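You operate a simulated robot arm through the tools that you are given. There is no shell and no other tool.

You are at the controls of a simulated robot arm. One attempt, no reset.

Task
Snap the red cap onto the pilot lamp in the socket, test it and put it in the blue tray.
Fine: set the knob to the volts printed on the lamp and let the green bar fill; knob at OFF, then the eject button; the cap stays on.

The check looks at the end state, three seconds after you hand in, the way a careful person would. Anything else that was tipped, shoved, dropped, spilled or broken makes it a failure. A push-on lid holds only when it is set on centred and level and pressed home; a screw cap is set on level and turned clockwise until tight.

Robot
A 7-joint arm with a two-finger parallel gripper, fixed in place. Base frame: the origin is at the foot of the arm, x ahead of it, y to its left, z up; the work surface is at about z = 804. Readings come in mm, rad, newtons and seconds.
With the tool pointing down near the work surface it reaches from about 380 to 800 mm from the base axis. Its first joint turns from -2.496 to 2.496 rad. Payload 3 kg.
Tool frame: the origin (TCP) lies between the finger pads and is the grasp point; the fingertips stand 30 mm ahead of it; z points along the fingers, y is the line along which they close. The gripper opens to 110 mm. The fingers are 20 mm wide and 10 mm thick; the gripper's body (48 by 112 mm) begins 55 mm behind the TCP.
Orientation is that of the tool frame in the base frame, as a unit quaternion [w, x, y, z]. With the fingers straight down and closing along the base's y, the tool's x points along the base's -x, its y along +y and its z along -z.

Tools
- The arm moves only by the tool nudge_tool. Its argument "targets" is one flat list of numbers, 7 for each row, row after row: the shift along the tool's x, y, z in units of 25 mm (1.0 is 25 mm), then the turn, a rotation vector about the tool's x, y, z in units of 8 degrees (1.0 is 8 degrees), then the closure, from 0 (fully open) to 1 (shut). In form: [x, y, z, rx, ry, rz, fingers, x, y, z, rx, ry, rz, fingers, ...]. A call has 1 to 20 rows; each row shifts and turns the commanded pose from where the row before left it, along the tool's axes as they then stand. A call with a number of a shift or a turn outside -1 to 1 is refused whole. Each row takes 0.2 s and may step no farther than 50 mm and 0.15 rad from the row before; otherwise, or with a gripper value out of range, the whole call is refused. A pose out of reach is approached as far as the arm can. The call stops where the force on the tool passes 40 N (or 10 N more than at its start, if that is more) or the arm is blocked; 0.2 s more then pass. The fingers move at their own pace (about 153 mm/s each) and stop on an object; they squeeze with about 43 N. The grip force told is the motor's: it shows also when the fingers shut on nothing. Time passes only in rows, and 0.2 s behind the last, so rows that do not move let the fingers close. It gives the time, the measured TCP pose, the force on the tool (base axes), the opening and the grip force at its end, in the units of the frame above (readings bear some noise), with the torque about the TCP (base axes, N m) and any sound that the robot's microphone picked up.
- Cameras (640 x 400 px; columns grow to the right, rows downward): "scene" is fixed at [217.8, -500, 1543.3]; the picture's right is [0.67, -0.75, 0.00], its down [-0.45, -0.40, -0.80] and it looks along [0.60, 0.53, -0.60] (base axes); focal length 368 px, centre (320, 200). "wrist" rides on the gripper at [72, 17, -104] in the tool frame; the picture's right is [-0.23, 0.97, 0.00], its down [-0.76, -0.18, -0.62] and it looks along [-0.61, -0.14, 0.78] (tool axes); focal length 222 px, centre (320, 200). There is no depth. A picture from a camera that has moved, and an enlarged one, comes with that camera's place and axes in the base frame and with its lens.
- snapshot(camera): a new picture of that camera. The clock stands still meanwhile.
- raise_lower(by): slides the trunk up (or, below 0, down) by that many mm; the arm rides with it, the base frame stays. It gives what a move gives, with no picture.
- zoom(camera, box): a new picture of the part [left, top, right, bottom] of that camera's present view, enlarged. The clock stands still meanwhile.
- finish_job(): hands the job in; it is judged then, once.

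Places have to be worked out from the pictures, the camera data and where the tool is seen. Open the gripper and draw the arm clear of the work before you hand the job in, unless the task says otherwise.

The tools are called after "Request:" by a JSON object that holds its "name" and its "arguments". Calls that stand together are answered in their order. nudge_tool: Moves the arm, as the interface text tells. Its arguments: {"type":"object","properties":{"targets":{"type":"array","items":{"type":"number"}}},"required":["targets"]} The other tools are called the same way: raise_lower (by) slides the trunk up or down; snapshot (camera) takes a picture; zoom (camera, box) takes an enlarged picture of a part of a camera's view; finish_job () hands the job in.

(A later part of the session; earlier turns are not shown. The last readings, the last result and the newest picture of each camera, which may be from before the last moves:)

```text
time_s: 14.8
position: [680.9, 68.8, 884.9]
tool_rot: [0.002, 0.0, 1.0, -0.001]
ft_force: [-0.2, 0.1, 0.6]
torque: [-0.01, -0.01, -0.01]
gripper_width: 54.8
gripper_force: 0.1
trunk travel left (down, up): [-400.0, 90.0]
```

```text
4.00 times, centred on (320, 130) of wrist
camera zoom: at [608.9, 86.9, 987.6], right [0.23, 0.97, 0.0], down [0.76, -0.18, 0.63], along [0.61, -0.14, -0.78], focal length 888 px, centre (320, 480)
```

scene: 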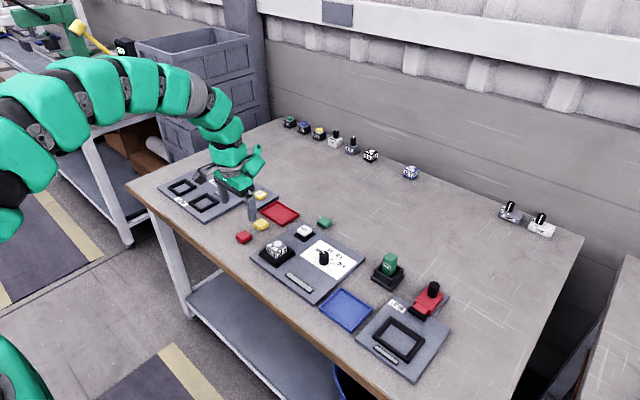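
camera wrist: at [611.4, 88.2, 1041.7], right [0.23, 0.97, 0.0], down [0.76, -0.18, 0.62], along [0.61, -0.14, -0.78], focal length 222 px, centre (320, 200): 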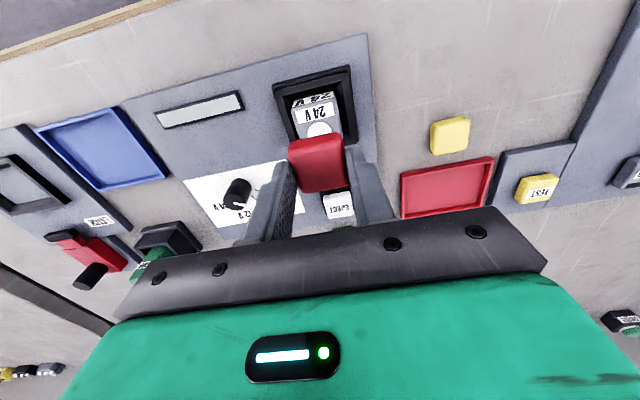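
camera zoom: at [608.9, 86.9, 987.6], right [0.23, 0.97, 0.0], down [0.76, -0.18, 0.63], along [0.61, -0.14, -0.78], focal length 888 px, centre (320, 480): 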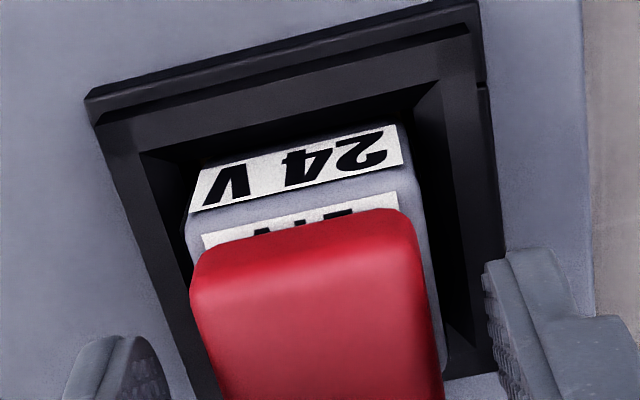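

The cap rests on the lamp by itself. I rise 60 mm to inspect its centring and level.

Request:
{"name": "nudge_tool", "arguments": {"targets": [0, 0, -0.6, 0, 0, 0, 0.5, 0, 0, -0.9, 0, 0, 0, 0.5, 0, 0, -0.9, 0, 0, 0, 0.5, 0, 0, 0, 0, 0, 0, 0.5]}}

Request:
{"name": "zoom", "arguments": {"camera": "scene", "box": [264, 232, 296, 252]}}

Request:
{"name": "zoom", "arguments": {"camera": "wrist", "box": [270, 75, 370, 145]}}

```text
time_s: 15.8
position: [681.8, 69.9, 945.3]
tool_rot: [0.002, 0.0, 1.0, 0.0]
ft_force: [0.1, 0.6, 0.8]
torque: [-0.01, 0.01, 0.0]
gripper_width: 55.2
gripper_force: 0.2
trunk travel left (down, up): [-400.0, 90.0]
```

```text
16.00 times, centred on (280, 242) of scene
camera zoom: at [217.8, -500.0, 1543.3], right [0.67, -0.75, 0.0], down [-0.45, -0.4, -0.8], along [0.6, 0.53, -0.6], focal length 5887 px, centre (960, -472)
```

zoom: 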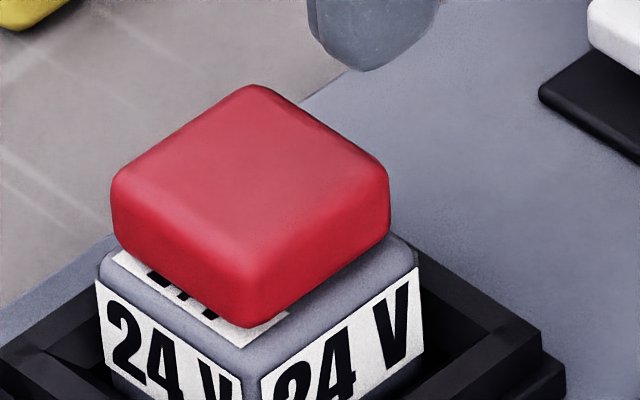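

```text
5.71 times, centred on (320, 110) of wrist
camera zoom: at [609.0, 87.1, 1047.6], right [0.23, 0.97, 0.0], down [0.76, -0.18, 0.63], along [0.61, -0.14, -0.78], focal length 1269 px, centre (320, 714)
```

zoom: 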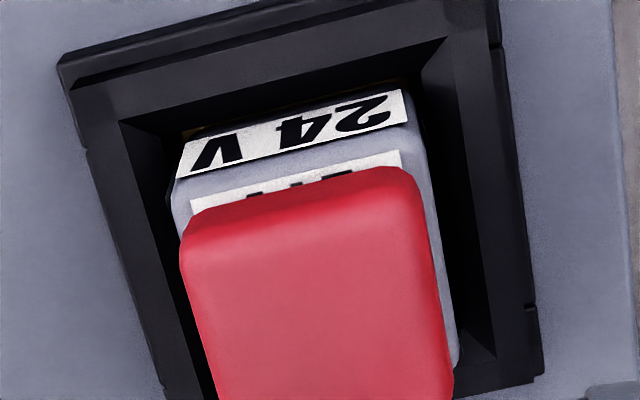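

Level looks good and y is centred; in x the cap may be 1–2 mm too far forward. I check the far edges too.

Request:
{"name": "zoom", "arguments": {"camera": "wrist", "box": [270, 95, 370, 165]}}

Request:
{"name": "zoom", "arguments": {"camera": "scene", "box": [255, 225, 305, 265]}}

```text
5.71 times, centred on (320, 130) of wrist
camera zoom: at [609.0, 87.1, 1047.6], right [0.23, 0.97, 0.0], down [0.76, -0.18, 0.63], along [0.61, -0.14, -0.78], focal length 1269 px, centre (320, 600)
```

zoom: 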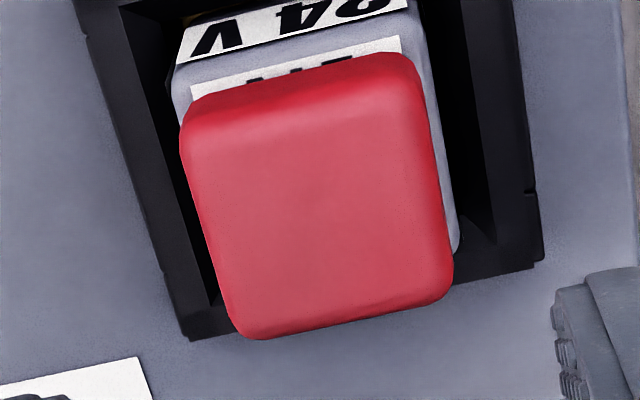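

```text
10.00 times, centred on (280, 245) of scene
camera zoom: at [217.8, -500.0, 1543.3], right [0.67, -0.75, 0.0], down [-0.45, -0.4, -0.8], along [0.6, 0.53, -0.6], focal length 3680 px, centre (720, -250)
```

zoom: 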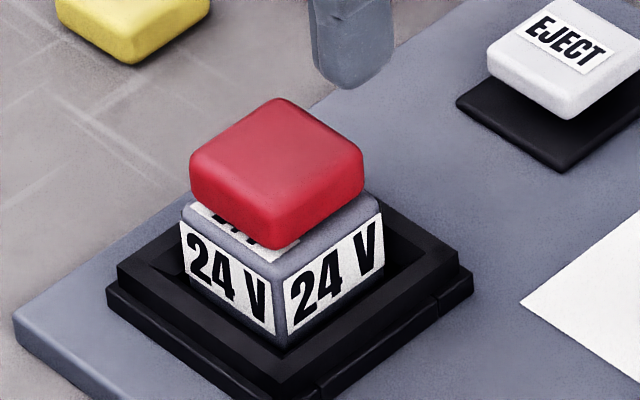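

Measured against near and far edges the cap is about 1.5–2 mm too far in +x, and I heard no click. I go back down, re-grip the cap and lift it 6 mm to see whether it comes off or brings the lamp along.

Request:
{"name": "nudge_tool", "arguments": {"targets": [0, 0.03, 0.8, 0, 0, 0, 0.5, 0, 0, 0.8, 0, 0, 0, 0.5, 0, 0, 0.78, 0, 0, 0, 0.5, 0, 0, 0, 0, 0, 0, 1, 0, 0, 0, 0, 0, 0, 1, 0, 0, -0.24, 0, 0, 0, 1, 0, 0, 0, 0, 0, 0, 1]}}

Request:
{"name": "zoom", "arguments": {"camera": "scene", "box": [264, 232, 296, 252]}}

Request:
{"name": "zoom", "arguments": {"camera": "wrist", "box": [275, 100, 355, 150]}}

```text
time_s: 17.4
position: [682.9, 71.1, 889.9]
tool_rot: [0.001, 0.0, 1.0, 0.001]
ft_force: [-0.1, 0.4, -0.8]
torque: [0.01, -0.02, 0.03]
gripper_width: 34.1
gripper_force: 43.2
trunk travel left (down, up): [-400.0, 90.0]
```

```text
16.00 times, centred on (280, 242) of scene
camera zoom: at [217.8, -500.0, 1543.3], right [0.67, -0.75, 0.0], down [-0.45, -0.4, -0.8], along [0.6, 0.53, -0.6], focal length 5887 px, centre (960, -472)
```

zoom: 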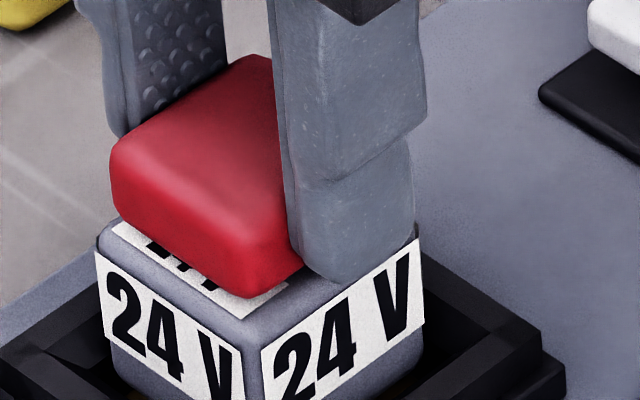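

```text
8.00 times, centred on (315, 125) of wrist
camera zoom: at [609.7, 87.2, 993.7], right [0.23, 0.97, 0.0], down [0.76, -0.18, 0.63], along [0.61, -0.14, -0.78], focal length 1777 px, centre (360, 800)
```

zoom: 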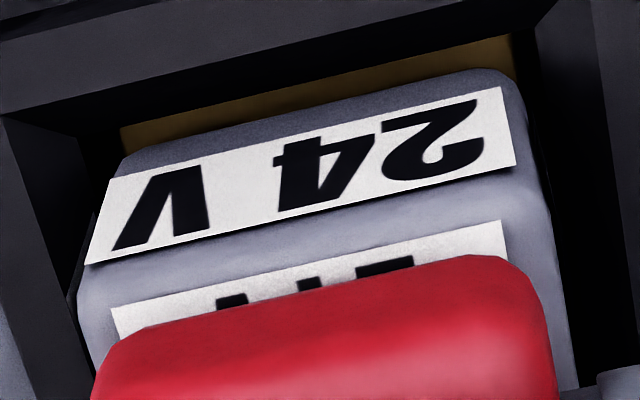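

The lamp rose 6 mm together with the cap (gold socket floor now visible), so the cap has snapped on and holds the lamp. I set it back down in the socket and open the fingers, then rise to press the cap home from the top with closed fingers.

Request:
{"name": "nudge_tool", "arguments": {"targets": [0, 0, 0.12, 0, 0, 0, 1, 0, 0, 0.12, 0, 0, 0, 1, 0, 0, 0.04, 0, 0, 0, 1, 0, 0, 0, 0, 0, 0, 1, 0, 0, 0, 0, 0, 0, 0.5, 0, 0, 0, 0, 0, 0, 0.5, 0, 0, -0.7, 0, 0, 0, 0.5, 0, 0, -0.9, 0, 0, 0, 0.5, 0, 0, 0, 0, 0, 0, 1, 0, 0, 0, 0, 0, 0, 1]}}

Request:
{"name": "zoom", "arguments": {"camera": "scene", "box": [255, 215, 305, 255]}}

Request:
{"name": "zoom", "arguments": {"camera": "wrist", "box": [240, 80, 400, 180]}}

```text
time_s: 19.6
position: [680.8, 72.4, 923.6]
tool_rot: [0.001, 0.0, 1.0, 0.0]
ft_force: [0.4, 1.1, 0.5]
torque: [-0.01, -0.01, -0.02]
gripper_width: 0.1
gripper_force: 37.7
trunk travel left (down, up): [-400.0, 90.0]
```

```text
10.00 times, centred on (280, 235) of scene
camera zoom: at [217.8, -500.0, 1543.3], right [0.67, -0.75, 0.0], down [-0.45, -0.4, -0.8], along [0.6, 0.53, -0.6], focal length 3680 px, centre (720, -150)
```

zoom: 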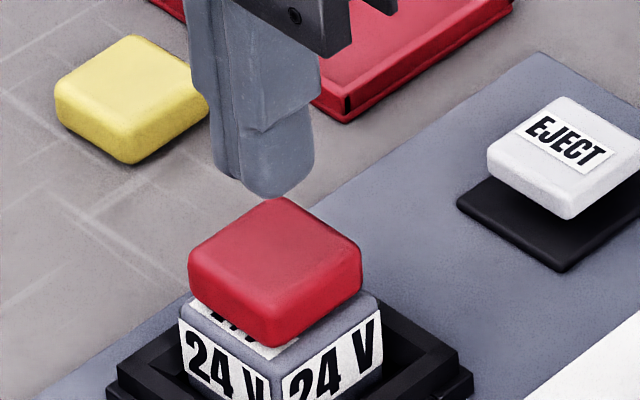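

```text
4.00 times, centred on (320, 130) of wrist
camera zoom: at [608.2, 89.2, 1026.1], right [0.23, 0.97, 0.0], down [0.76, -0.18, 0.63], along [0.61, -0.14, -0.78], focal length 888 px, centre (320, 480)
```

zoom: 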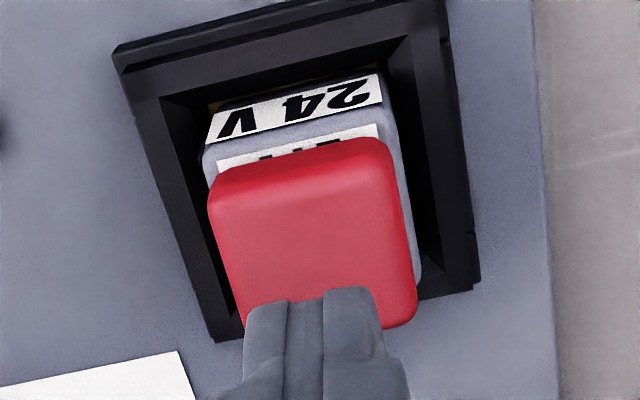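

The fingers are shut above the cap; I lower onto the cap's centre and press until the force limit.

Request:
{"name": "nudge_tool", "arguments": {"targets": [0, -0.05, 0.4, 0, 0, 0, 1, 0, 0, 0.4, 0, 0, 0, 1, 0, 0, 0.15, 0, 0, 0, 1, 0, 0, 0.12, 0, 0, 0, 1, 0, 0, 0.12, 0, 0, 0, 1, 0, 0, 0.12, 0, 0, 0, 1, 0, 0, 0.12, 0, 0, 0, 1, 0, 0, 0.12, 0, 0, 0, 1]}}

Request:
{"name": "zoom", "arguments": {"camera": "scene", "box": [264, 232, 296, 252]}}

```text
time_s: 21.0
position: [682.1, 70.1, 895.8]
tool_rot: [0.007, 0.001, 1.0, 0.001]
ft_force: [-7.0, -0.7, 26.0]
torque: [-0.01, 0.39, 0.0]
gripper_width: 0.0
gripper_force: 36.8
trunk travel left (down, up): [-400.0, 90.0]
stopped in row 7: the force on the tool passed its limit at 43 N (the readings are from after the stop); the commanded pose is now the measured one
```

```text
16.00 times, centred on (280, 242) of scene
camera zoom: at [217.8, -500.0, 1543.3], right [0.67, -0.75, 0.0], down [-0.45, -0.4, -0.8], along [0.6, 0.53, -0.6], focal length 5887 px, centre (960, -472)
```

zoom: 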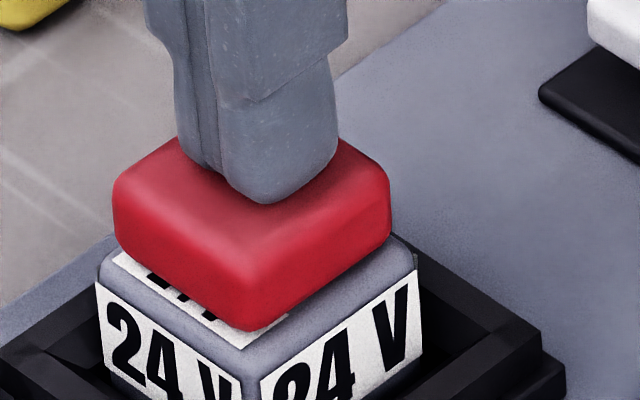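

The cap took 43 N without shifting and its top is level. Now the knob: I rise and move above it (about (741, −47)) to measure it from the wrist camera.

Request:
{"name": "nudge_tool", "arguments": {"targets": [0, 0, -0.6, 0, 0, 0, 1, 0, 0, -0.9, 0, 0, 0, 1, 0, 0, -0.5, 0, 0, 0, 1, -0.393, -0.78, 0, 0, 0, 0, 0.5, -0.393, -0.78, 0, 0, 0, 0, 0.5, -0.393, -0.78, 0, 0, 0, 0, 0.5, -0.393, -0.78, 0, 0, 0, 0, 0.5, -0.393, -0.78, 0, 0, 0, 0, 0.5, -0.393, -0.78, 0, 0, 0, 0, 0.5, 0, 0, 0, 0, 0, 0, 0.5, 0, 0, 0, 0, 0, 0, 0.5]}}

Request:
{"name": "snapshot", "arguments": {"camera": "wrist"}}

Request:
{"name": "zoom", "arguments": {"camera": "wrist", "box": [260, 80, 380, 160]}}

Request:
{"name": "zoom", "arguments": {"camera": "scene", "box": [240, 200, 360, 290]}}

```text
time_s: 23.4
position: [741.5, -46.6, 946.0]
tool_rot: [0.004, 0.0, 1.0, 0.001]
ft_force: [1.2, -0.4, 0.3]
torque: [0.02, 0.0, 0.03]
gripper_width: 54.9
gripper_force: 0.1
trunk travel left (down, up): [-400.0, 90.0]
```

```text
taken
camera wrist: at [669.0, -28.8, 1047.6], right [0.23, 0.97, 0.0], down [0.76, -0.18, 0.63], along [0.61, -0.14, -0.78], focal length 222 px, centre (320, 200)
```

wrist: 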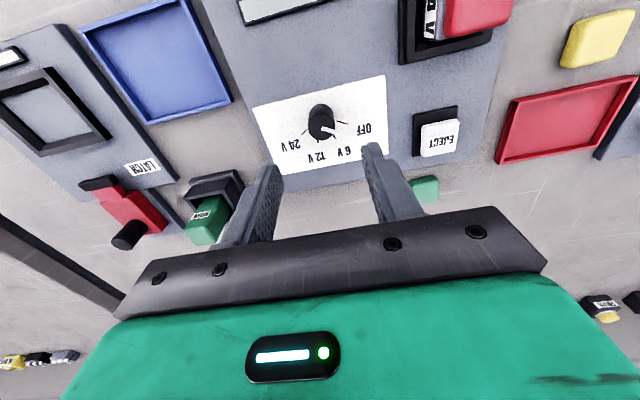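

```text
5.00 times, centred on (320, 120) of wrist
camera zoom: at [669.0, -28.8, 1047.6], right [0.23, 0.97, 0.0], down [0.76, -0.18, 0.63], along [0.61, -0.14, -0.78], focal length 1111 px, centre (320, 600)
```

zoom: 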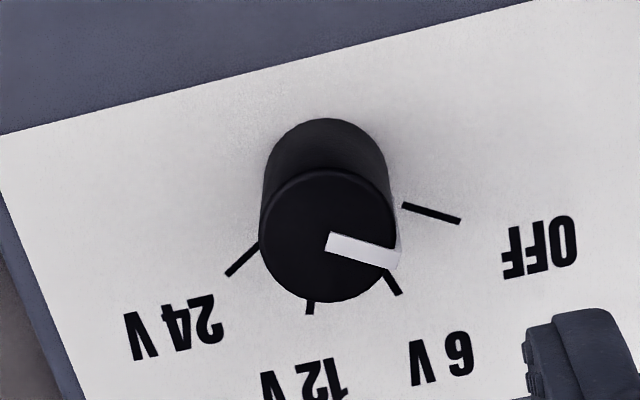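

```text
4.44 times, centred on (300, 245) of scene
camera zoom: at [217.8, -500.0, 1543.3], right [0.67, -0.75, 0.0], down [-0.45, -0.4, -0.8], along [0.6, 0.53, -0.6], focal length 1635 px, centre (409, 0)
```

zoom: 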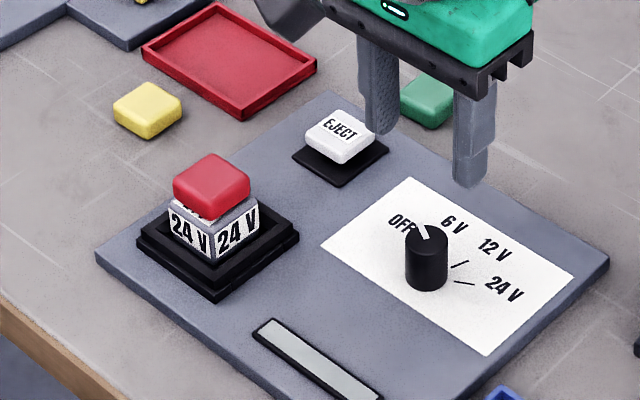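

The knob centre measures about (744.5, −45), pointer at OFF. I correct a small 0.5° tilt, shift over the knob and lower to 18 mm above it to re-check.

Request:
{"name": "nudge_tool", "arguments": {"targets": [-0.06, 0.025, 0.5, 0, 0.058, 0, 0.5, -0.06, 0.025, 0.6, 0, 0, 0, 0.5, 0, 0, 0.6, 0, 0, 0, 0.5, 0, 0, 0.3, 0, 0, 0, 0.5, 0, 0, 0, 0, 0, 0, 0.5]}}

Request:
{"name": "zoom", "arguments": {"camera": "wrist", "box": [240, 80, 400, 180]}}

Request:
{"name": "zoom", "arguments": {"camera": "scene", "box": [300, 225, 350, 275]}}

```text
time_s: 24.6
position: [744.8, -45.7, 892.7]
tool_rot: [0.0, 0.001, 1.0, 0.002]
ft_force: [-0.4, 0.8, -0.4]
torque: [0.0, 0.06, -0.02]
gripper_width: 55.2
gripper_force: 0.0
trunk travel left (down, up): [-400.0, 90.0]
```

```text
4.00 times, centred on (320, 130) of wrist
camera zoom: at [673.0, -28.1, 995.9], right [0.23, 0.97, 0.0], down [0.76, -0.18, 0.62], along [0.61, -0.14, -0.78], focal length 888 px, centre (320, 480)
```

zoom: 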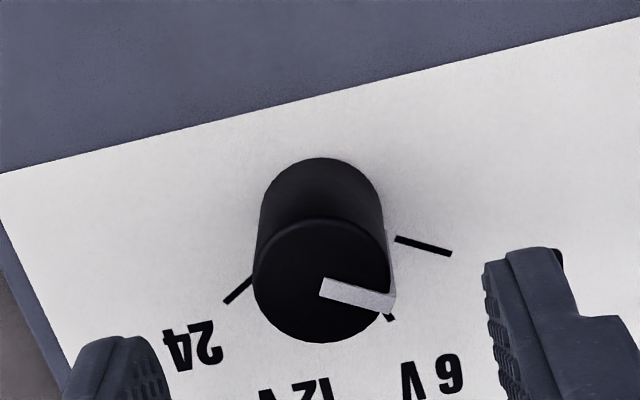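

```text
8.00 times, centred on (325, 250) of scene
camera zoom: at [217.8, -500.0, 1543.3], right [0.67, -0.75, 0.0], down [-0.45, -0.4, -0.8], along [0.6, 0.53, -0.6], focal length 2944 px, centre (280, -200)
```

zoom: 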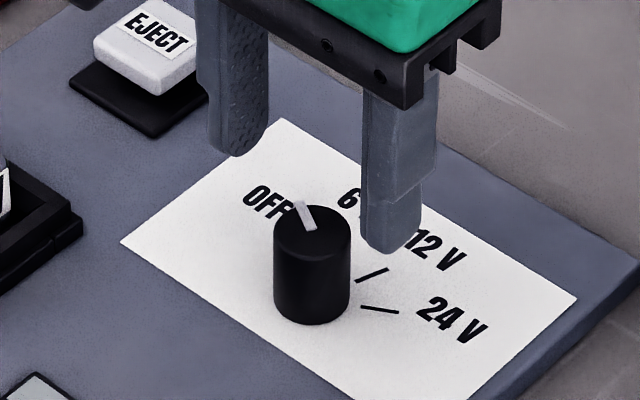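

TCP is over the knob within ~1 mm. I turn the tool 60° counter-clockwise (to leave room for the 120° clockwise turn) while still above, and check.

Request:
{"name": "nudge_tool", "arguments": {"targets": [0, 0, 0, 0, 0, -0.94, 0.5, 0, 0, 0, 0, 0, -0.94, 0.5, 0, 0, 0, 0, 0, -0.94, 0.5, 0, 0, 0, 0, 0, -0.94, 0.5, 0, 0, 0, 0, 0, -0.94, 0.5, 0, 0, 0, 0, 0, -0.94, 0.5, 0, 0, 0, 0, 0, -0.94, 0.5, 0, 0, 0, 0, 0, -0.92, 0.5, 0, 0, 0, 0, 0, 0, 0.5, 0, 0, 0, 0, 0, 0, 0.5]}}

Request:
{"name": "snapshot", "arguments": {"camera": "wrist"}}

Request:
{"name": "snapshot", "arguments": {"camera": "scene"}}

```text
time_s: 26.8
position: [744.9, -44.8, 893.0]
tool_rot: [0.001, -0.5, 0.866, 0.001]
ft_force: [-0.9, 0.1, 0.1]
torque: [-0.01, 0.01, -0.02]
gripper_width: 54.7
gripper_force: 0.0
trunk travel left (down, up): [-400.0, 90.0]
```

```text
taken
camera wrist: at [694.4, -98.8, 996.8], right [-0.73, 0.68, 0.0], down [0.53, 0.57, 0.62], along [0.43, 0.46, -0.78], focal length 222 px, centre (320, 200)
```

wrist: 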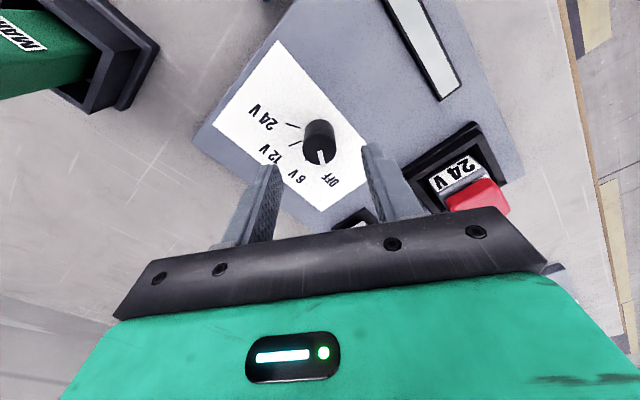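

```text
taken
```

scene: 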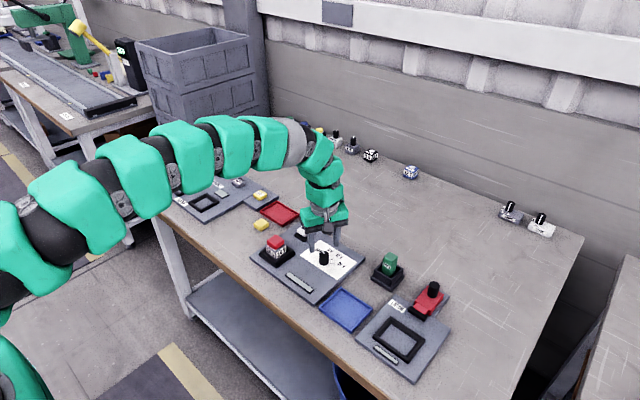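

The tool is at −60° and the knob lies between the fingers. I lower so the tips are near the plate (about 6 mm clear) and close on the knob.

Request:
{"name": "nudge_tool", "arguments": {"targets": [0, 0, 0.5, 0, 0, 0, 0.5, 0, 0, 0.5, 0, 0, 0, 0.5, 0, 0, 0.5, 0, 0, 0, 0.5, 0, 0, 0, 0, 0, 0, 0.5, 0, 0, 0, 0, 0, 0, 1, 0, 0, 0, 0, 0, 0, 1, 0, 0, 0, 0, 0, 0, 1]}}

Request:
{"name": "snapshot", "arguments": {"camera": "wrist"}}

Request:
{"name": "zoom", "arguments": {"camera": "scene", "box": [280, 210, 380, 290]}}

```text
time_s: 28.4
position: [745.8, -43.7, 856.7]
tool_rot: [-0.001, -0.501, 0.866, 0.001]
ft_force: [-16.3, 7.5, -4.9]
torque: [-0.17, 0.07, 0.01]
gripper_width: 25.8
gripper_force: 44.3
trunk travel left (down, up): [-400.0, 90.0]
```

```text
taken
camera wrist: at [695.4, -98.3, 960.2], right [-0.73, 0.68, 0.0], down [0.54, 0.57, 0.62], along [0.42, 0.46, -0.78], focal length 222 px, centre (320, 200)
```

wrist: 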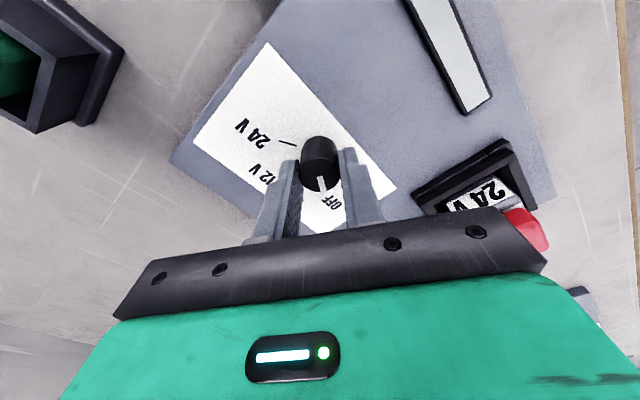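

```text
5.00 times, centred on (330, 250) of scene
camera zoom: at [217.8, -500.0, 1543.3], right [0.67, -0.75, 0.0], down [-0.45, -0.4, -0.8], along [0.6, 0.53, -0.6], focal length 1840 px, centre (270, -50)
```

zoom: 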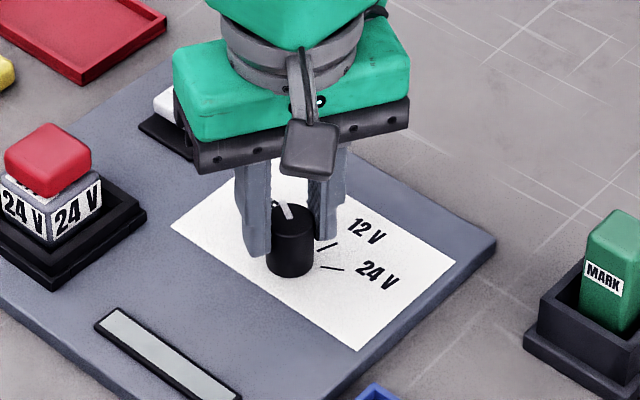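

The grip holds the knob (25.8 mm) but shows about 18 N sideways along the closing line, so the knob axis is ~2.5 mm to the tool's +y. I relieve that before turning.

Request:
{"name": "nudge_tool", "arguments": {"targets": [0, 0.08, 0, 0, 0, 0, 1, 0, 0, 0, 0, 0, 0, 1]}}

```text
time_s: 29.0
position: [746.1, -44.1, 856.5]
tool_rot: [0.001, -0.499, 0.866, -0.001]
ft_force: [1.5, 2.9, -8.1]
torque: [-0.18, 0.45, 0.03]
gripper_width: 25.4
gripper_force: 44.9
trunk travel left (down, up): [-400.0, 90.0]
```

Side force is now small. I turn the knob clockwise the first 40° and watch the readings.

Request:
{"name": "nudge_tool", "arguments": {"targets": [0, 0, 0, 0, 0, 1, 1, 0, 0, 0, 0, 0, 1, 1, 0, 0, 0, 0, 0, 1, 1, 0, 0, 0, 0, 0, 1, 1, 0, 0, 0, 0, 0, 1, 1, 0, 0, 0, 0, 0, 0, 1]}}

Request:
{"name": "zoom", "arguments": {"camera": "scene", "box": [280, 210, 380, 290]}}

Request:
{"name": "snapshot", "arguments": {"camera": "wrist"}}

```text
time_s: 30.4
position: [745.6, -43.5, 857.9]
tool_rot: [0.002, -0.173, 0.985, 0.001]
ft_force: [23.3, -10.1, 1.6]
torque: [0.0, -0.58, 0.03]
gripper_width: 25.6
gripper_force: 45.1
trunk travel left (down, up): [-400.0, 90.0]
```

```text
5.00 times, centred on (330, 250) of scene
camera zoom: at [217.8, -500.0, 1543.3], right [0.67, -0.75, 0.0], down [-0.45, -0.4, -0.8], along [0.6, 0.53, -0.6], focal length 1840 px, centre (270, -50)
```

zoom: 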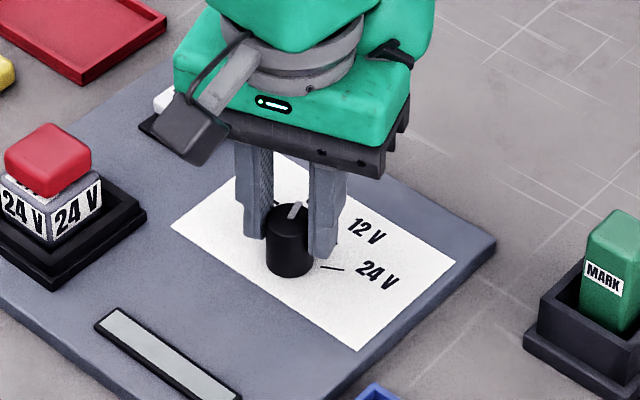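

```text
taken
camera wrist: at [672.0, -53.2, 960.0], right [-0.12, 0.99, 0.0], down [0.77, 0.09, 0.63], along [0.62, 0.07, -0.78], focal length 222 px, centre (320, 200)
```

wrist: 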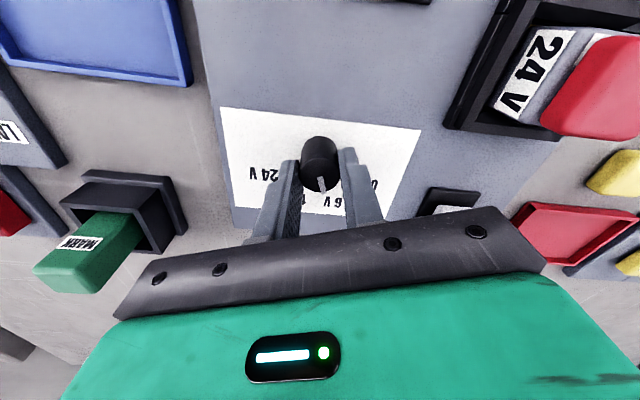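

The knob followed to 6 V, but side force grew to 25 N toward (+x, −y). I re-centre the tool a couple of mm that way before going on.

Request:
{"name": "nudge_tool", "arguments": {"targets": [-0.08, -0.08, 0, 0, 0, 0, 1, 0, 0, 0, 0, 0, 0, 1]}}

```text
time_s: 31.0
position: [744.8, -44.3, 856.3]
tool_rot: [0.001, -0.174, 0.985, 0.002]
ft_force: [14.4, -2.5, 12.4]
torque: [-0.37, -0.31, 0.03]
gripper_width: 25.5
gripper_force: 45.3
trunk travel left (down, up): [-400.0, 90.0]
```

Force is dropping; I trim a bit more and turn the next 40° to 12 V.

Request:
{"name": "nudge_tool", "arguments": {"targets": [-0.06, -0.03, 0, 0, 0, 0, 1, 0, 0, 0, 0, 0, 1, 1, 0, 0, 0, 0, 0, 1, 1, 0, 0, 0, 0, 0, 1, 1, 0, 0, 0, 0, 0, 1, 1, 0, 0, 0, 0, 0, 1, 1, 0, 0, 0, 0, 0, 0, 1]}}

```text
time_s: 32.6
position: [746.5, -44.6, 857.0]
tool_rot: [0.0, 0.175, 0.985, 0.0]
ft_force: [-22.1, -2.3, 8.4]
torque: [-0.58, 0.78, -0.01]
gripper_width: 25.6
gripper_force: 45.0
trunk travel left (down, up): [-400.0, 90.0]
```

At 12 V the side force is −22 N in x; I trim back 2 mm and turn the last 40° to 24 V.

Request:
{"name": "nudge_tool", "arguments": {"targets": [0.07, -0.03, 0, 0, 0, 0, 1, 0, 0, 0, 0, 0, 1, 1, 0, 0, 0, 0, 0, 1, 1, 0, 0, 0, 0, 0, 1, 1, 0, 0, 0, 0, 0, 1, 1, 0, 0, 0, 0, 0, 1, 1, 0, 0, 0, 0, 0, 0, 1]}}

Request:
{"name": "zoom", "arguments": {"camera": "scene", "box": [280, 210, 380, 290]}}

Request:
{"name": "snapshot", "arguments": {"camera": "wrist"}}

Request:
{"name": "zoom", "arguments": {"camera": "scene", "box": [230, 210, 350, 310]}}

```text
time_s: 34.2
position: [745.2, -45.9, 856.9]
tool_rot: [0.001, 0.5, 0.866, 0.001]
ft_force: [-6.5, -4.9, -1.0]
torque: [-0.88, 0.29, 0.4]
gripper_width: 25.5
gripper_force: 44.7
trunk travel left (down, up): [-400.0, 90.0]
```

```text
5.00 times, centred on (330, 250) of scene
camera zoom: at [217.8, -500.0, 1543.3], right [0.67, -0.75, 0.0], down [-0.45, -0.4, -0.8], along [0.6, 0.53, -0.6], focal length 1840 px, centre (270, -50)
```

zoom: 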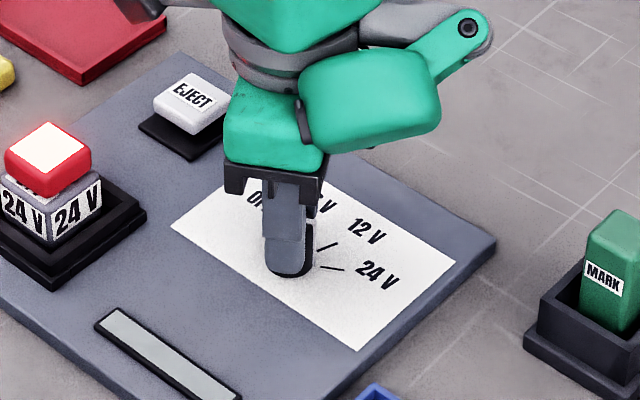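

```text
taken
camera wrist: at [724.5, 25.8, 960.2], right [0.96, 0.29, 0.0], down [0.23, -0.75, 0.62], along [0.18, -0.6, -0.78], focal length 222 px, centre (320, 200)
```

wrist: 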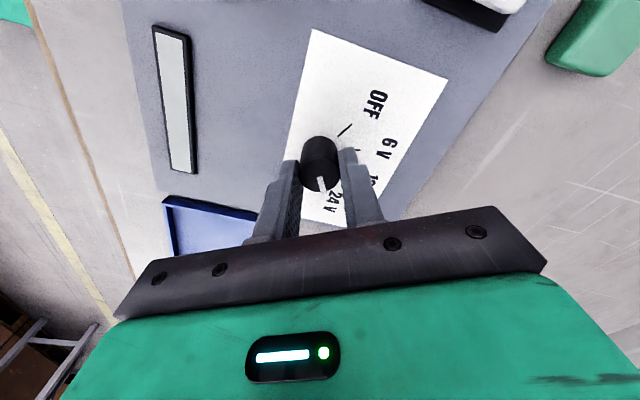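

```text
4.00 times, centred on (290, 260) of scene
camera zoom: at [217.8, -500.0, 1543.3], right [0.67, -0.75, 0.0], down [-0.45, -0.4, -0.8], along [0.6, 0.53, -0.6], focal length 1472 px, centre (440, -40)
```

zoom: 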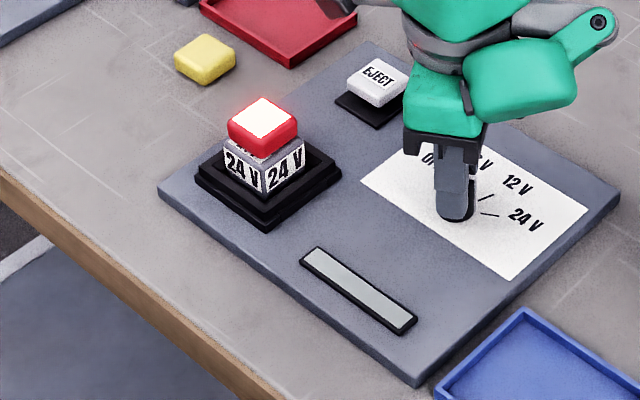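

The lamp lights up with the knob at 24 V. I hold the knob still and let time pass for the bar to fill.

Request:
{"name": "nudge_tool", "arguments": {"targets": [0, 0, 0, 0, 0, 0, 1, 0, 0, 0, 0, 0, 0, 1, 0, 0, 0, 0, 0, 0, 1, 0, 0, 0, 0, 0, 0, 1, 0, 0, 0, 0, 0, 0, 1, 0, 0, 0, 0, 0, 0, 1, 0, 0, 0, 0, 0, 0, 1, 0, 0, 0, 0, 0, 0, 1, 0, 0, 0, 0, 0, 0, 1, 0, 0, 0, 0, 0, 0, 1]}}

Request:
{"name": "zoom", "arguments": {"camera": "scene", "box": [230, 210, 350, 310]}}

```text
time_s: 36.4
position: [746.0, -45.2, 856.3]
tool_rot: [0.001, 0.499, 0.866, 0.001]
ft_force: [-5.0, -4.2, -1.5]
torque: [-0.33, 0.46, 0.13]
gripper_width: 25.7
gripper_force: 45.6
trunk travel left (down, up): [-400.0, 90.0]
```

```text
4.00 times, centred on (290, 260) of scene
camera zoom: at [217.8, -500.0, 1543.3], right [0.67, -0.75, 0.0], down [-0.45, -0.4, -0.8], along [0.6, 0.53, -0.6], focal length 1472 px, centre (440, -40)
```

zoom: 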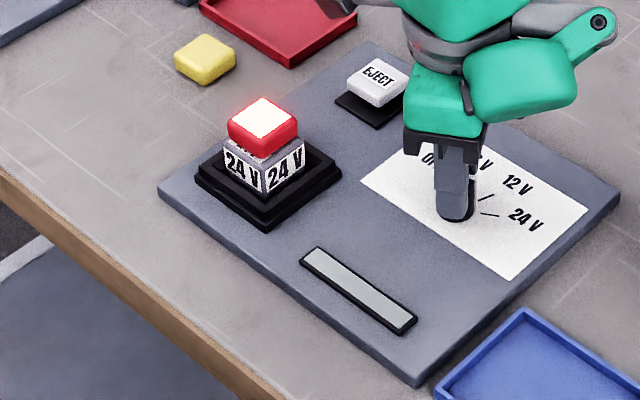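

The lamp is lit but the bar is still grey; I check the pointer's exact position and the bar closely.

Request:
{"name": "zoom", "arguments": {"camera": "wrist", "box": [260, 110, 380, 230]}}

Request:
{"name": "zoom", "arguments": {"camera": "scene", "box": [280, 260, 340, 300]}}

Request:
{"name": "zoom", "arguments": {"camera": "wrist", "box": [130, 10, 230, 190]}}

```text
3.33 times, centred on (320, 170) of wrist
camera zoom: at [724.4, 25.7, 960.2], right [0.96, 0.29, 0.0], down [0.23, -0.75, 0.62], along [0.18, -0.6, -0.78], focal length 740 px, centre (320, 300)
```

zoom: 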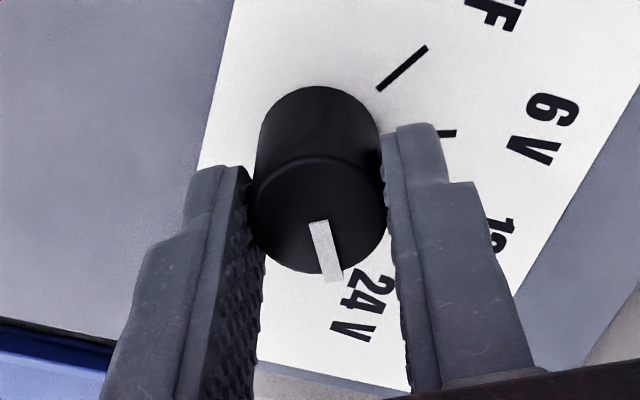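

```text
10.00 times, centred on (310, 280) of scene
camera zoom: at [217.8, -500.0, 1543.3], right [0.67, -0.75, 0.0], down [-0.45, -0.4, -0.8], along [0.6, 0.53, -0.6], focal length 3680 px, centre (420, -600)
```

zoom: 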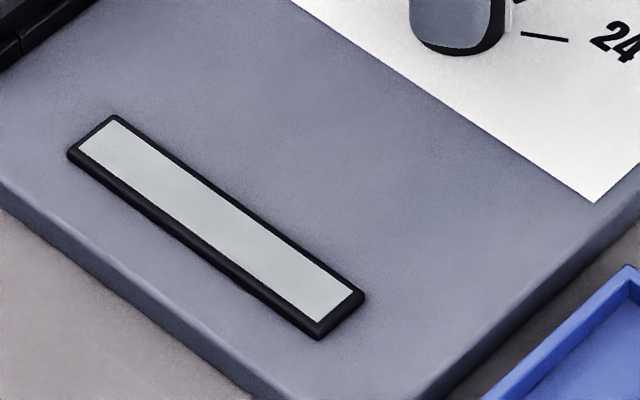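

```text
2.22 times, centred on (180, 100) of wrist
camera zoom: at [724.4, 25.7, 960.2], right [0.96, 0.29, 0.0], down [0.23, -0.75, 0.62], along [0.18, -0.6, -0.78], focal length 494 px, centre (631, 422)
```

zoom: 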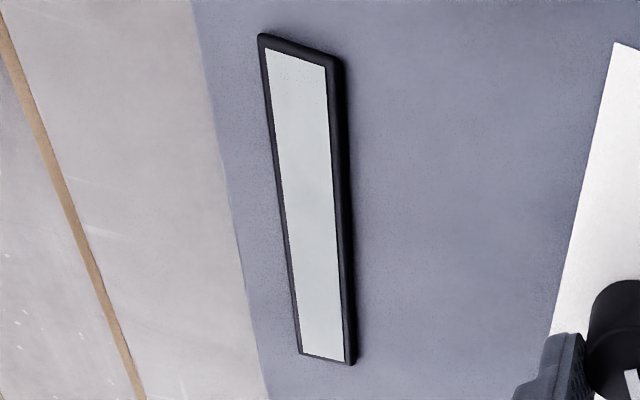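

The pointer stands at about −59°, right on the 24 V tick. I wait a further 4 s to see whether the bar starts to fill.

Request:
{"name": "nudge_tool", "arguments": {"targets": [0, 0, 0, 0, 0, 0, 1, 0, 0, 0, 0, 0, 0, 1, 0, 0, 0, 0, 0, 0, 1, 0, 0, 0, 0, 0, 0, 1, 0, 0, 0, 0, 0, 0, 1, 0, 0, 0, 0, 0, 0, 1, 0, 0, 0, 0, 0, 0, 1, 0, 0, 0, 0, 0, 0, 1, 0, 0, 0, 0, 0, 0, 1, 0, 0, 0, 0, 0, 0, 1, 0, 0, 0, 0, 0, 0, 1, 0, 0, 0, 0, 0, 0, 1, 0, 0, 0, 0, 0, 0, 1, 0, 0, 0, 0, 0, 0, 1, 0, 0, 0, 0, 0, 0, 1, 0, 0, 0, 0, 0, 0, 1, 0, 0, 0, 0, 0, 0, 1, 0, 0, 0, 0, 0, 0, 1]}}

Request:
{"name": "zoom", "arguments": {"camera": "scene", "box": [230, 210, 350, 310]}}

```text
time_s: 40.2
position: [745.6, -46.1, 857.6]
tool_rot: [0.0, 0.5, 0.866, 0.001]
ft_force: [-4.5, -5.4, -0.1]
torque: [-0.29, 0.61, -0.01]
gripper_width: 25.7
gripper_force: 45.4
trunk travel left (down, up): [-400.0, 90.0]
```

```text
4.00 times, centred on (290, 260) of scene
camera zoom: at [217.8, -500.0, 1543.3], right [0.67, -0.75, 0.0], down [-0.45, -0.4, -0.8], along [0.6, 0.53, -0.6], focal length 1472 px, centre (440, -40)
```

zoom: 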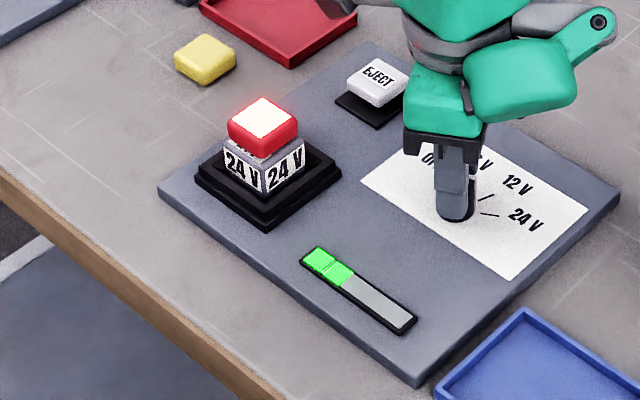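

The green bar is filling (about two of five segments). I keep waiting.

Request:
{"name": "nudge_tool", "arguments": {"targets": [0, 0, 0, 0, 0, 0, 1, 0, 0, 0, 0, 0, 0, 1, 0, 0, 0, 0, 0, 0, 1, 0, 0, 0, 0, 0, 0, 1, 0, 0, 0, 0, 0, 0, 1, 0, 0, 0, 0, 0, 0, 1, 0, 0, 0, 0, 0, 0, 1, 0, 0, 0, 0, 0, 0, 1, 0, 0, 0, 0, 0, 0, 1, 0, 0, 0, 0, 0, 0, 1, 0, 0, 0, 0, 0, 0, 1, 0, 0, 0, 0, 0, 0, 1, 0, 0, 0, 0, 0, 0, 1, 0, 0, 0, 0, 0, 0, 1, 0, 0, 0, 0, 0, 0, 1, 0, 0, 0, 0, 0, 0, 1, 0, 0, 0, 0, 0, 0, 1, 0, 0, 0, 0, 0, 0, 1]}}

Request:
{"name": "zoom", "arguments": {"camera": "scene", "box": [230, 210, 350, 310]}}

```text
time_s: 44.0
position: [746.0, -45.1, 857.4]
tool_rot: [0.0, 0.5, 0.866, 0.001]
ft_force: [-5.4, -4.9, -0.3]
torque: [-0.4, 0.53, -0.01]
gripper_width: 25.4
gripper_force: 44.5
trunk travel left (down, up): [-400.0, 90.0]
```

```text
4.00 times, centred on (290, 260) of scene
camera zoom: at [217.8, -500.0, 1543.3], right [0.67, -0.75, 0.0], down [-0.45, -0.4, -0.8], along [0.6, 0.53, -0.6], focal length 1472 px, centre (440, -40)
```

zoom: 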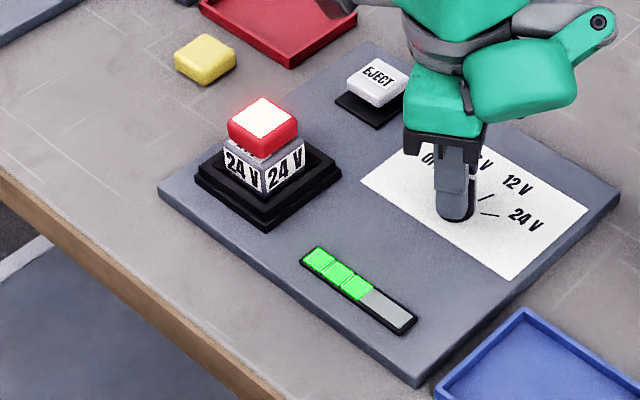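

Three segments are lit; I wait on until the bar is full.

Request:
{"name": "nudge_tool", "arguments": {"targets": [0, 0, 0, 0, 0, 0, 1, 0, 0, 0, 0, 0, 0, 1, 0, 0, 0, 0, 0, 0, 1, 0, 0, 0, 0, 0, 0, 1, 0, 0, 0, 0, 0, 0, 1, 0, 0, 0, 0, 0, 0, 1, 0, 0, 0, 0, 0, 0, 1, 0, 0, 0, 0, 0, 0, 1, 0, 0, 0, 0, 0, 0, 1, 0, 0, 0, 0, 0, 0, 1, 0, 0, 0, 0, 0, 0, 1, 0, 0, 0, 0, 0, 0, 1, 0, 0, 0, 0, 0, 0, 1, 0, 0, 0, 0, 0, 0, 1, 0, 0, 0, 0, 0, 0, 1, 0, 0, 0, 0, 0, 0, 1, 0, 0, 0, 0, 0, 0, 1, 0, 0, 0, 0, 0, 0, 1]}}

Request:
{"name": "zoom", "arguments": {"camera": "scene", "box": [230, 210, 350, 310]}}

```text
time_s: 47.8
position: [745.6, -46.1, 857.1]
tool_rot: [0.001, 0.5, 0.866, 0.001]
ft_force: [-4.5, -4.9, -0.8]
torque: [-0.32, 0.56, -0.01]
gripper_width: 25.8
gripper_force: 44.7
trunk travel left (down, up): [-400.0, 90.0]
```

```text
4.00 times, centred on (290, 260) of scene
camera zoom: at [217.8, -500.0, 1543.3], right [0.67, -0.75, 0.0], down [-0.45, -0.4, -0.8], along [0.6, 0.53, -0.6], focal length 1472 px, centre (440, -40)
```

zoom: 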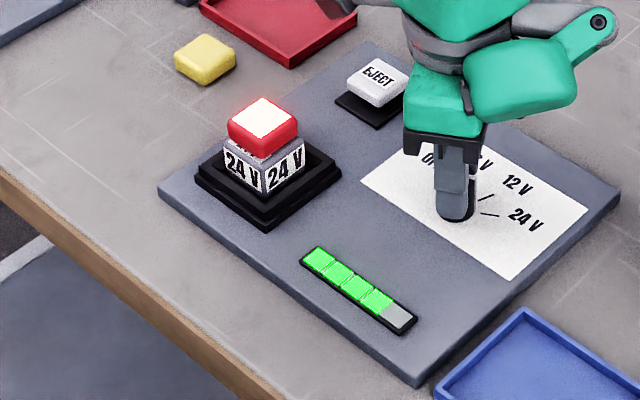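

Four of five segments; a further few seconds.

Request:
{"name": "nudge_tool", "arguments": {"targets": [0, 0, 0, 0, 0, 0, 1, 0, 0, 0, 0, 0, 0, 1, 0, 0, 0, 0, 0, 0, 1, 0, 0, 0, 0, 0, 0, 1, 0, 0, 0, 0, 0, 0, 1, 0, 0, 0, 0, 0, 0, 1, 0, 0, 0, 0, 0, 0, 1, 0, 0, 0, 0, 0, 0, 1, 0, 0, 0, 0, 0, 0, 1, 0, 0, 0, 0, 0, 0, 1, 0, 0, 0, 0, 0, 0, 1, 0, 0, 0, 0, 0, 0, 1, 0, 0, 0, 0, 0, 0, 1, 0, 0, 0, 0, 0, 0, 1, 0, 0, 0, 0, 0, 0, 1, 0, 0, 0, 0, 0, 0, 1, 0, 0, 0, 0, 0, 0, 1, 0, 0, 0, 0, 0, 0, 1]}}

Request:
{"name": "zoom", "arguments": {"camera": "scene", "box": [230, 210, 350, 310]}}

```text
time_s: 51.6
position: [745.2, -46.7, 856.8]
tool_rot: [-0.001, 0.5, 0.866, 0.001]
ft_force: [-4.8, -4.8, 0.3]
torque: [-0.31, 0.51, 0.03]
gripper_width: 25.5
gripper_force: 45.0
trunk travel left (down, up): [-400.0, 90.0]
```

```text
4.00 times, centred on (290, 260) of scene
camera zoom: at [217.8, -500.0, 1543.3], right [0.67, -0.75, 0.0], down [-0.45, -0.4, -0.8], along [0.6, 0.53, -0.6], focal length 1472 px, centre (440, -40)
```

zoom: 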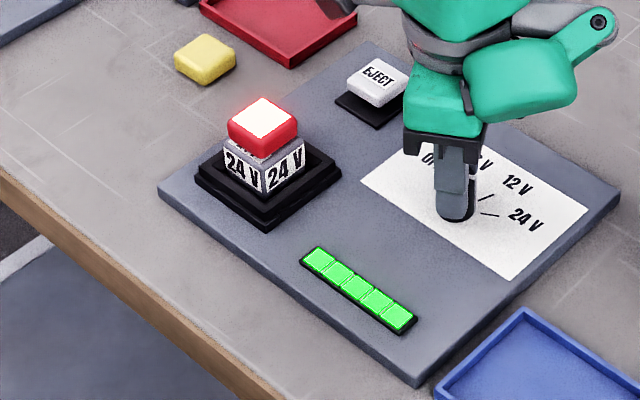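

All five segments are green. I give it one more second, then turn the knob back counter-clockwise, 40° first.

Request:
{"name": "nudge_tool", "arguments": {"targets": [0, 0, 0, 0, 0, 0, 1, 0, 0, 0, 0, 0, 0, 1, 0, 0, 0, 0, 0, 0, 1, 0, 0, 0, 0, 0, 0, 1, 0, 0, 0, 0, 0, 0, 1, 0, 0, 0, 0, 0, -1, 1, 0, 0, 0, 0, 0, -1, 1, 0, 0, 0, 0, 0, -1, 1, 0, 0, 0, 0, 0, -1, 1, 0, 0, 0, 0, 0, -1, 1, 0, 0, 0, 0, 0, 0, 1]}}

```text
time_s: 54.0
position: [745.7, -45.7, 856.2]
tool_rot: [0.001, 0.173, 0.985, 0.0]
ft_force: [1.4, 5.1, 5.7]
torque: [-0.06, 0.51, 0.0]
gripper_width: 25.6
gripper_force: 45.0
trunk travel left (down, up): [-400.0, 90.0]
```

Forces are small at 12 V; I turn another 40° back.

Request:
{"name": "nudge_tool", "arguments": {"targets": [0, 0, 0, 0, 0, -1, 1, 0, 0, 0, 0, 0, -1, 1, 0, 0, 0, 0, 0, -1, 1, 0, 0, 0, 0, 0, -1, 1, 0, 0, 0, 0, 0, -1, 1, 0, 0, 0, 0, 0, 0, 1]}}

```text
time_s: 55.4
position: [745.0, -44.3, 857.8]
tool_rot: [0.002, -0.175, 0.984, 0.0]
ft_force: [14.0, 9.3, 11.0]
torque: [0.59, -0.32, 0.0]
gripper_width: 25.3
gripper_force: 45.4
trunk travel left (down, up): [-400.0, 90.0]
```

A 17 N side force toward (+x, +y); I trim that way and turn the last 40° to OFF.

Request:
{"name": "nudge_tool", "arguments": {"targets": [-0.07, 0.02, 0, 0, 0, 0, 1, 0, 0, 0, 0, 0, -1, 1, 0, 0, 0, 0, 0, -1, 1, 0, 0, 0, 0, 0, -1, 1, 0, 0, 0, 0, 0, -1, 1, 0, 0, 0, 0, 0, -1, 1, 0, 0, 0, 0, 0, -0.1, 1, 0, 0, 0, 0, 0, 0, 1]}}

Request:
{"name": "zoom", "arguments": {"camera": "scene", "box": [230, 210, 350, 310]}}

Request:
{"name": "zoom", "arguments": {"camera": "wrist", "box": [260, 110, 380, 230]}}

```text
time_s: 57.2
position: [746.4, -44.0, 856.1]
tool_rot: [0.001, -0.506, 0.863, 0.0]
ft_force: [-8.3, 0.3, 9.3]
torque: [-0.25, -0.06, -0.37]
gripper_width: 25.7
gripper_force: 44.9
trunk travel left (down, up): [-400.0, 90.0]
```

```text
4.00 times, centred on (290, 260) of scene
camera zoom: at [217.8, -500.0, 1543.3], right [0.67, -0.75, 0.0], down [-0.45, -0.4, -0.8], along [0.6, 0.53, -0.6], focal length 1472 px, centre (440, -40)
```

zoom: 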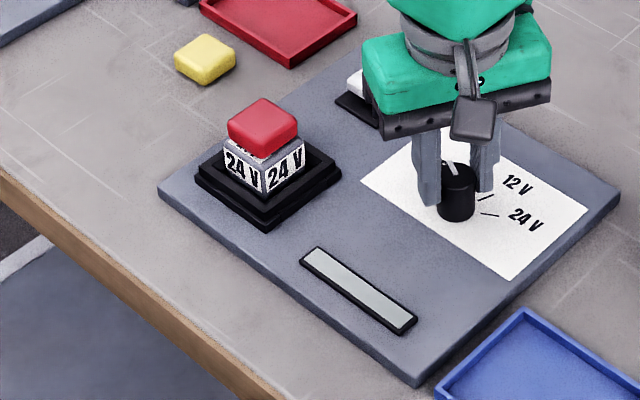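

```text
3.33 times, centred on (320, 170) of wrist
camera zoom: at [695.9, -99.0, 960.0], right [-0.74, 0.67, 0.0], down [0.53, 0.58, 0.62], along [0.42, 0.46, -0.78], focal length 740 px, centre (320, 300)
```

zoom: 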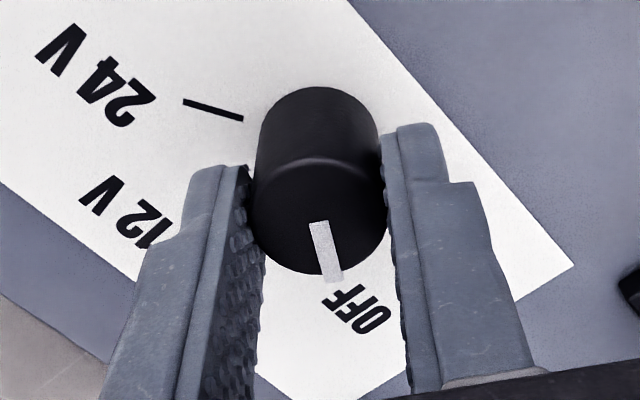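

The knob is at OFF, lamp and bar dark. I release the knob, rise clear and turn the tool back square.

Request:
{"name": "nudge_tool", "arguments": {"targets": [0, 0, 0, 0, 0, 0, 0.55, 0, 0, 0, 0, 0, 0, 0.55, 0, 0, -0.5, 0, 0, 0, 0.55, 0, 0, -0.9, 0, 0, 0, 0.55, 0, 0, -1, 0, 0, 0, 0.55, 0, 0, -0.6, 0, 0, 0.9, 0.55, 0, 0, 0, 0, 0, 1, 0.55, 0, 0, 0, 0, 0, 1, 0.55, 0, 0, 0, 0, 0, 1, 1, 0, 0, 0, 0, 0, 1, 1, 0, 0, 0, 0, 0, 1, 1, 0, 0, 0, 0, 0, 1, 1, 0, 0, 0, 0, 0, 0.7, 1, 0, 0, 0, 0, 0, 0, 1, 0, 0, 0, 0, 0, 0, 1]}}

Request:
{"name": "snapshot", "arguments": {"camera": "wrist"}}

Request:
{"name": "zoom", "arguments": {"camera": "scene", "box": [230, 200, 350, 290]}}

```text
time_s: 60.4
position: [746.8, -45.1, 932.3]
tool_rot: [0.001, 0.0, 1.0, 0.001]
ft_force: [0.2, 0.0, -0.8]
torque: [-0.01, 0.04, -0.02]
gripper_width: 0.1
gripper_force: 38.1
trunk travel left (down, up): [-400.0, 90.0]
```

```text
taken
camera wrist: at [675.2, -27.2, 1035.0], right [0.23, 0.97, 0.0], down [0.76, -0.18, 0.62], along [0.61, -0.14, -0.78], focal length 222 px, centre (320, 200)
```

wrist: 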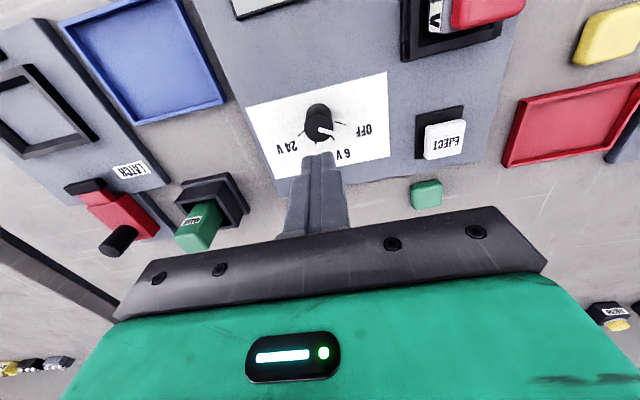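

```text
4.44 times, centred on (290, 245) of scene
camera zoom: at [217.8, -500.0, 1543.3], right [0.67, -0.75, 0.0], down [-0.45, -0.4, -0.8], along [0.6, 0.53, -0.6], focal length 1635 px, centre (453, 0)
```

zoom: 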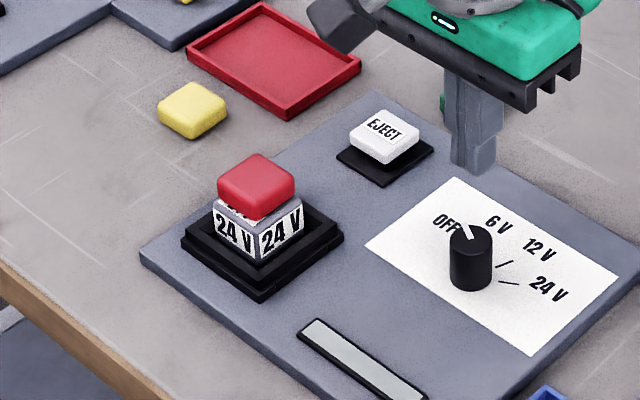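

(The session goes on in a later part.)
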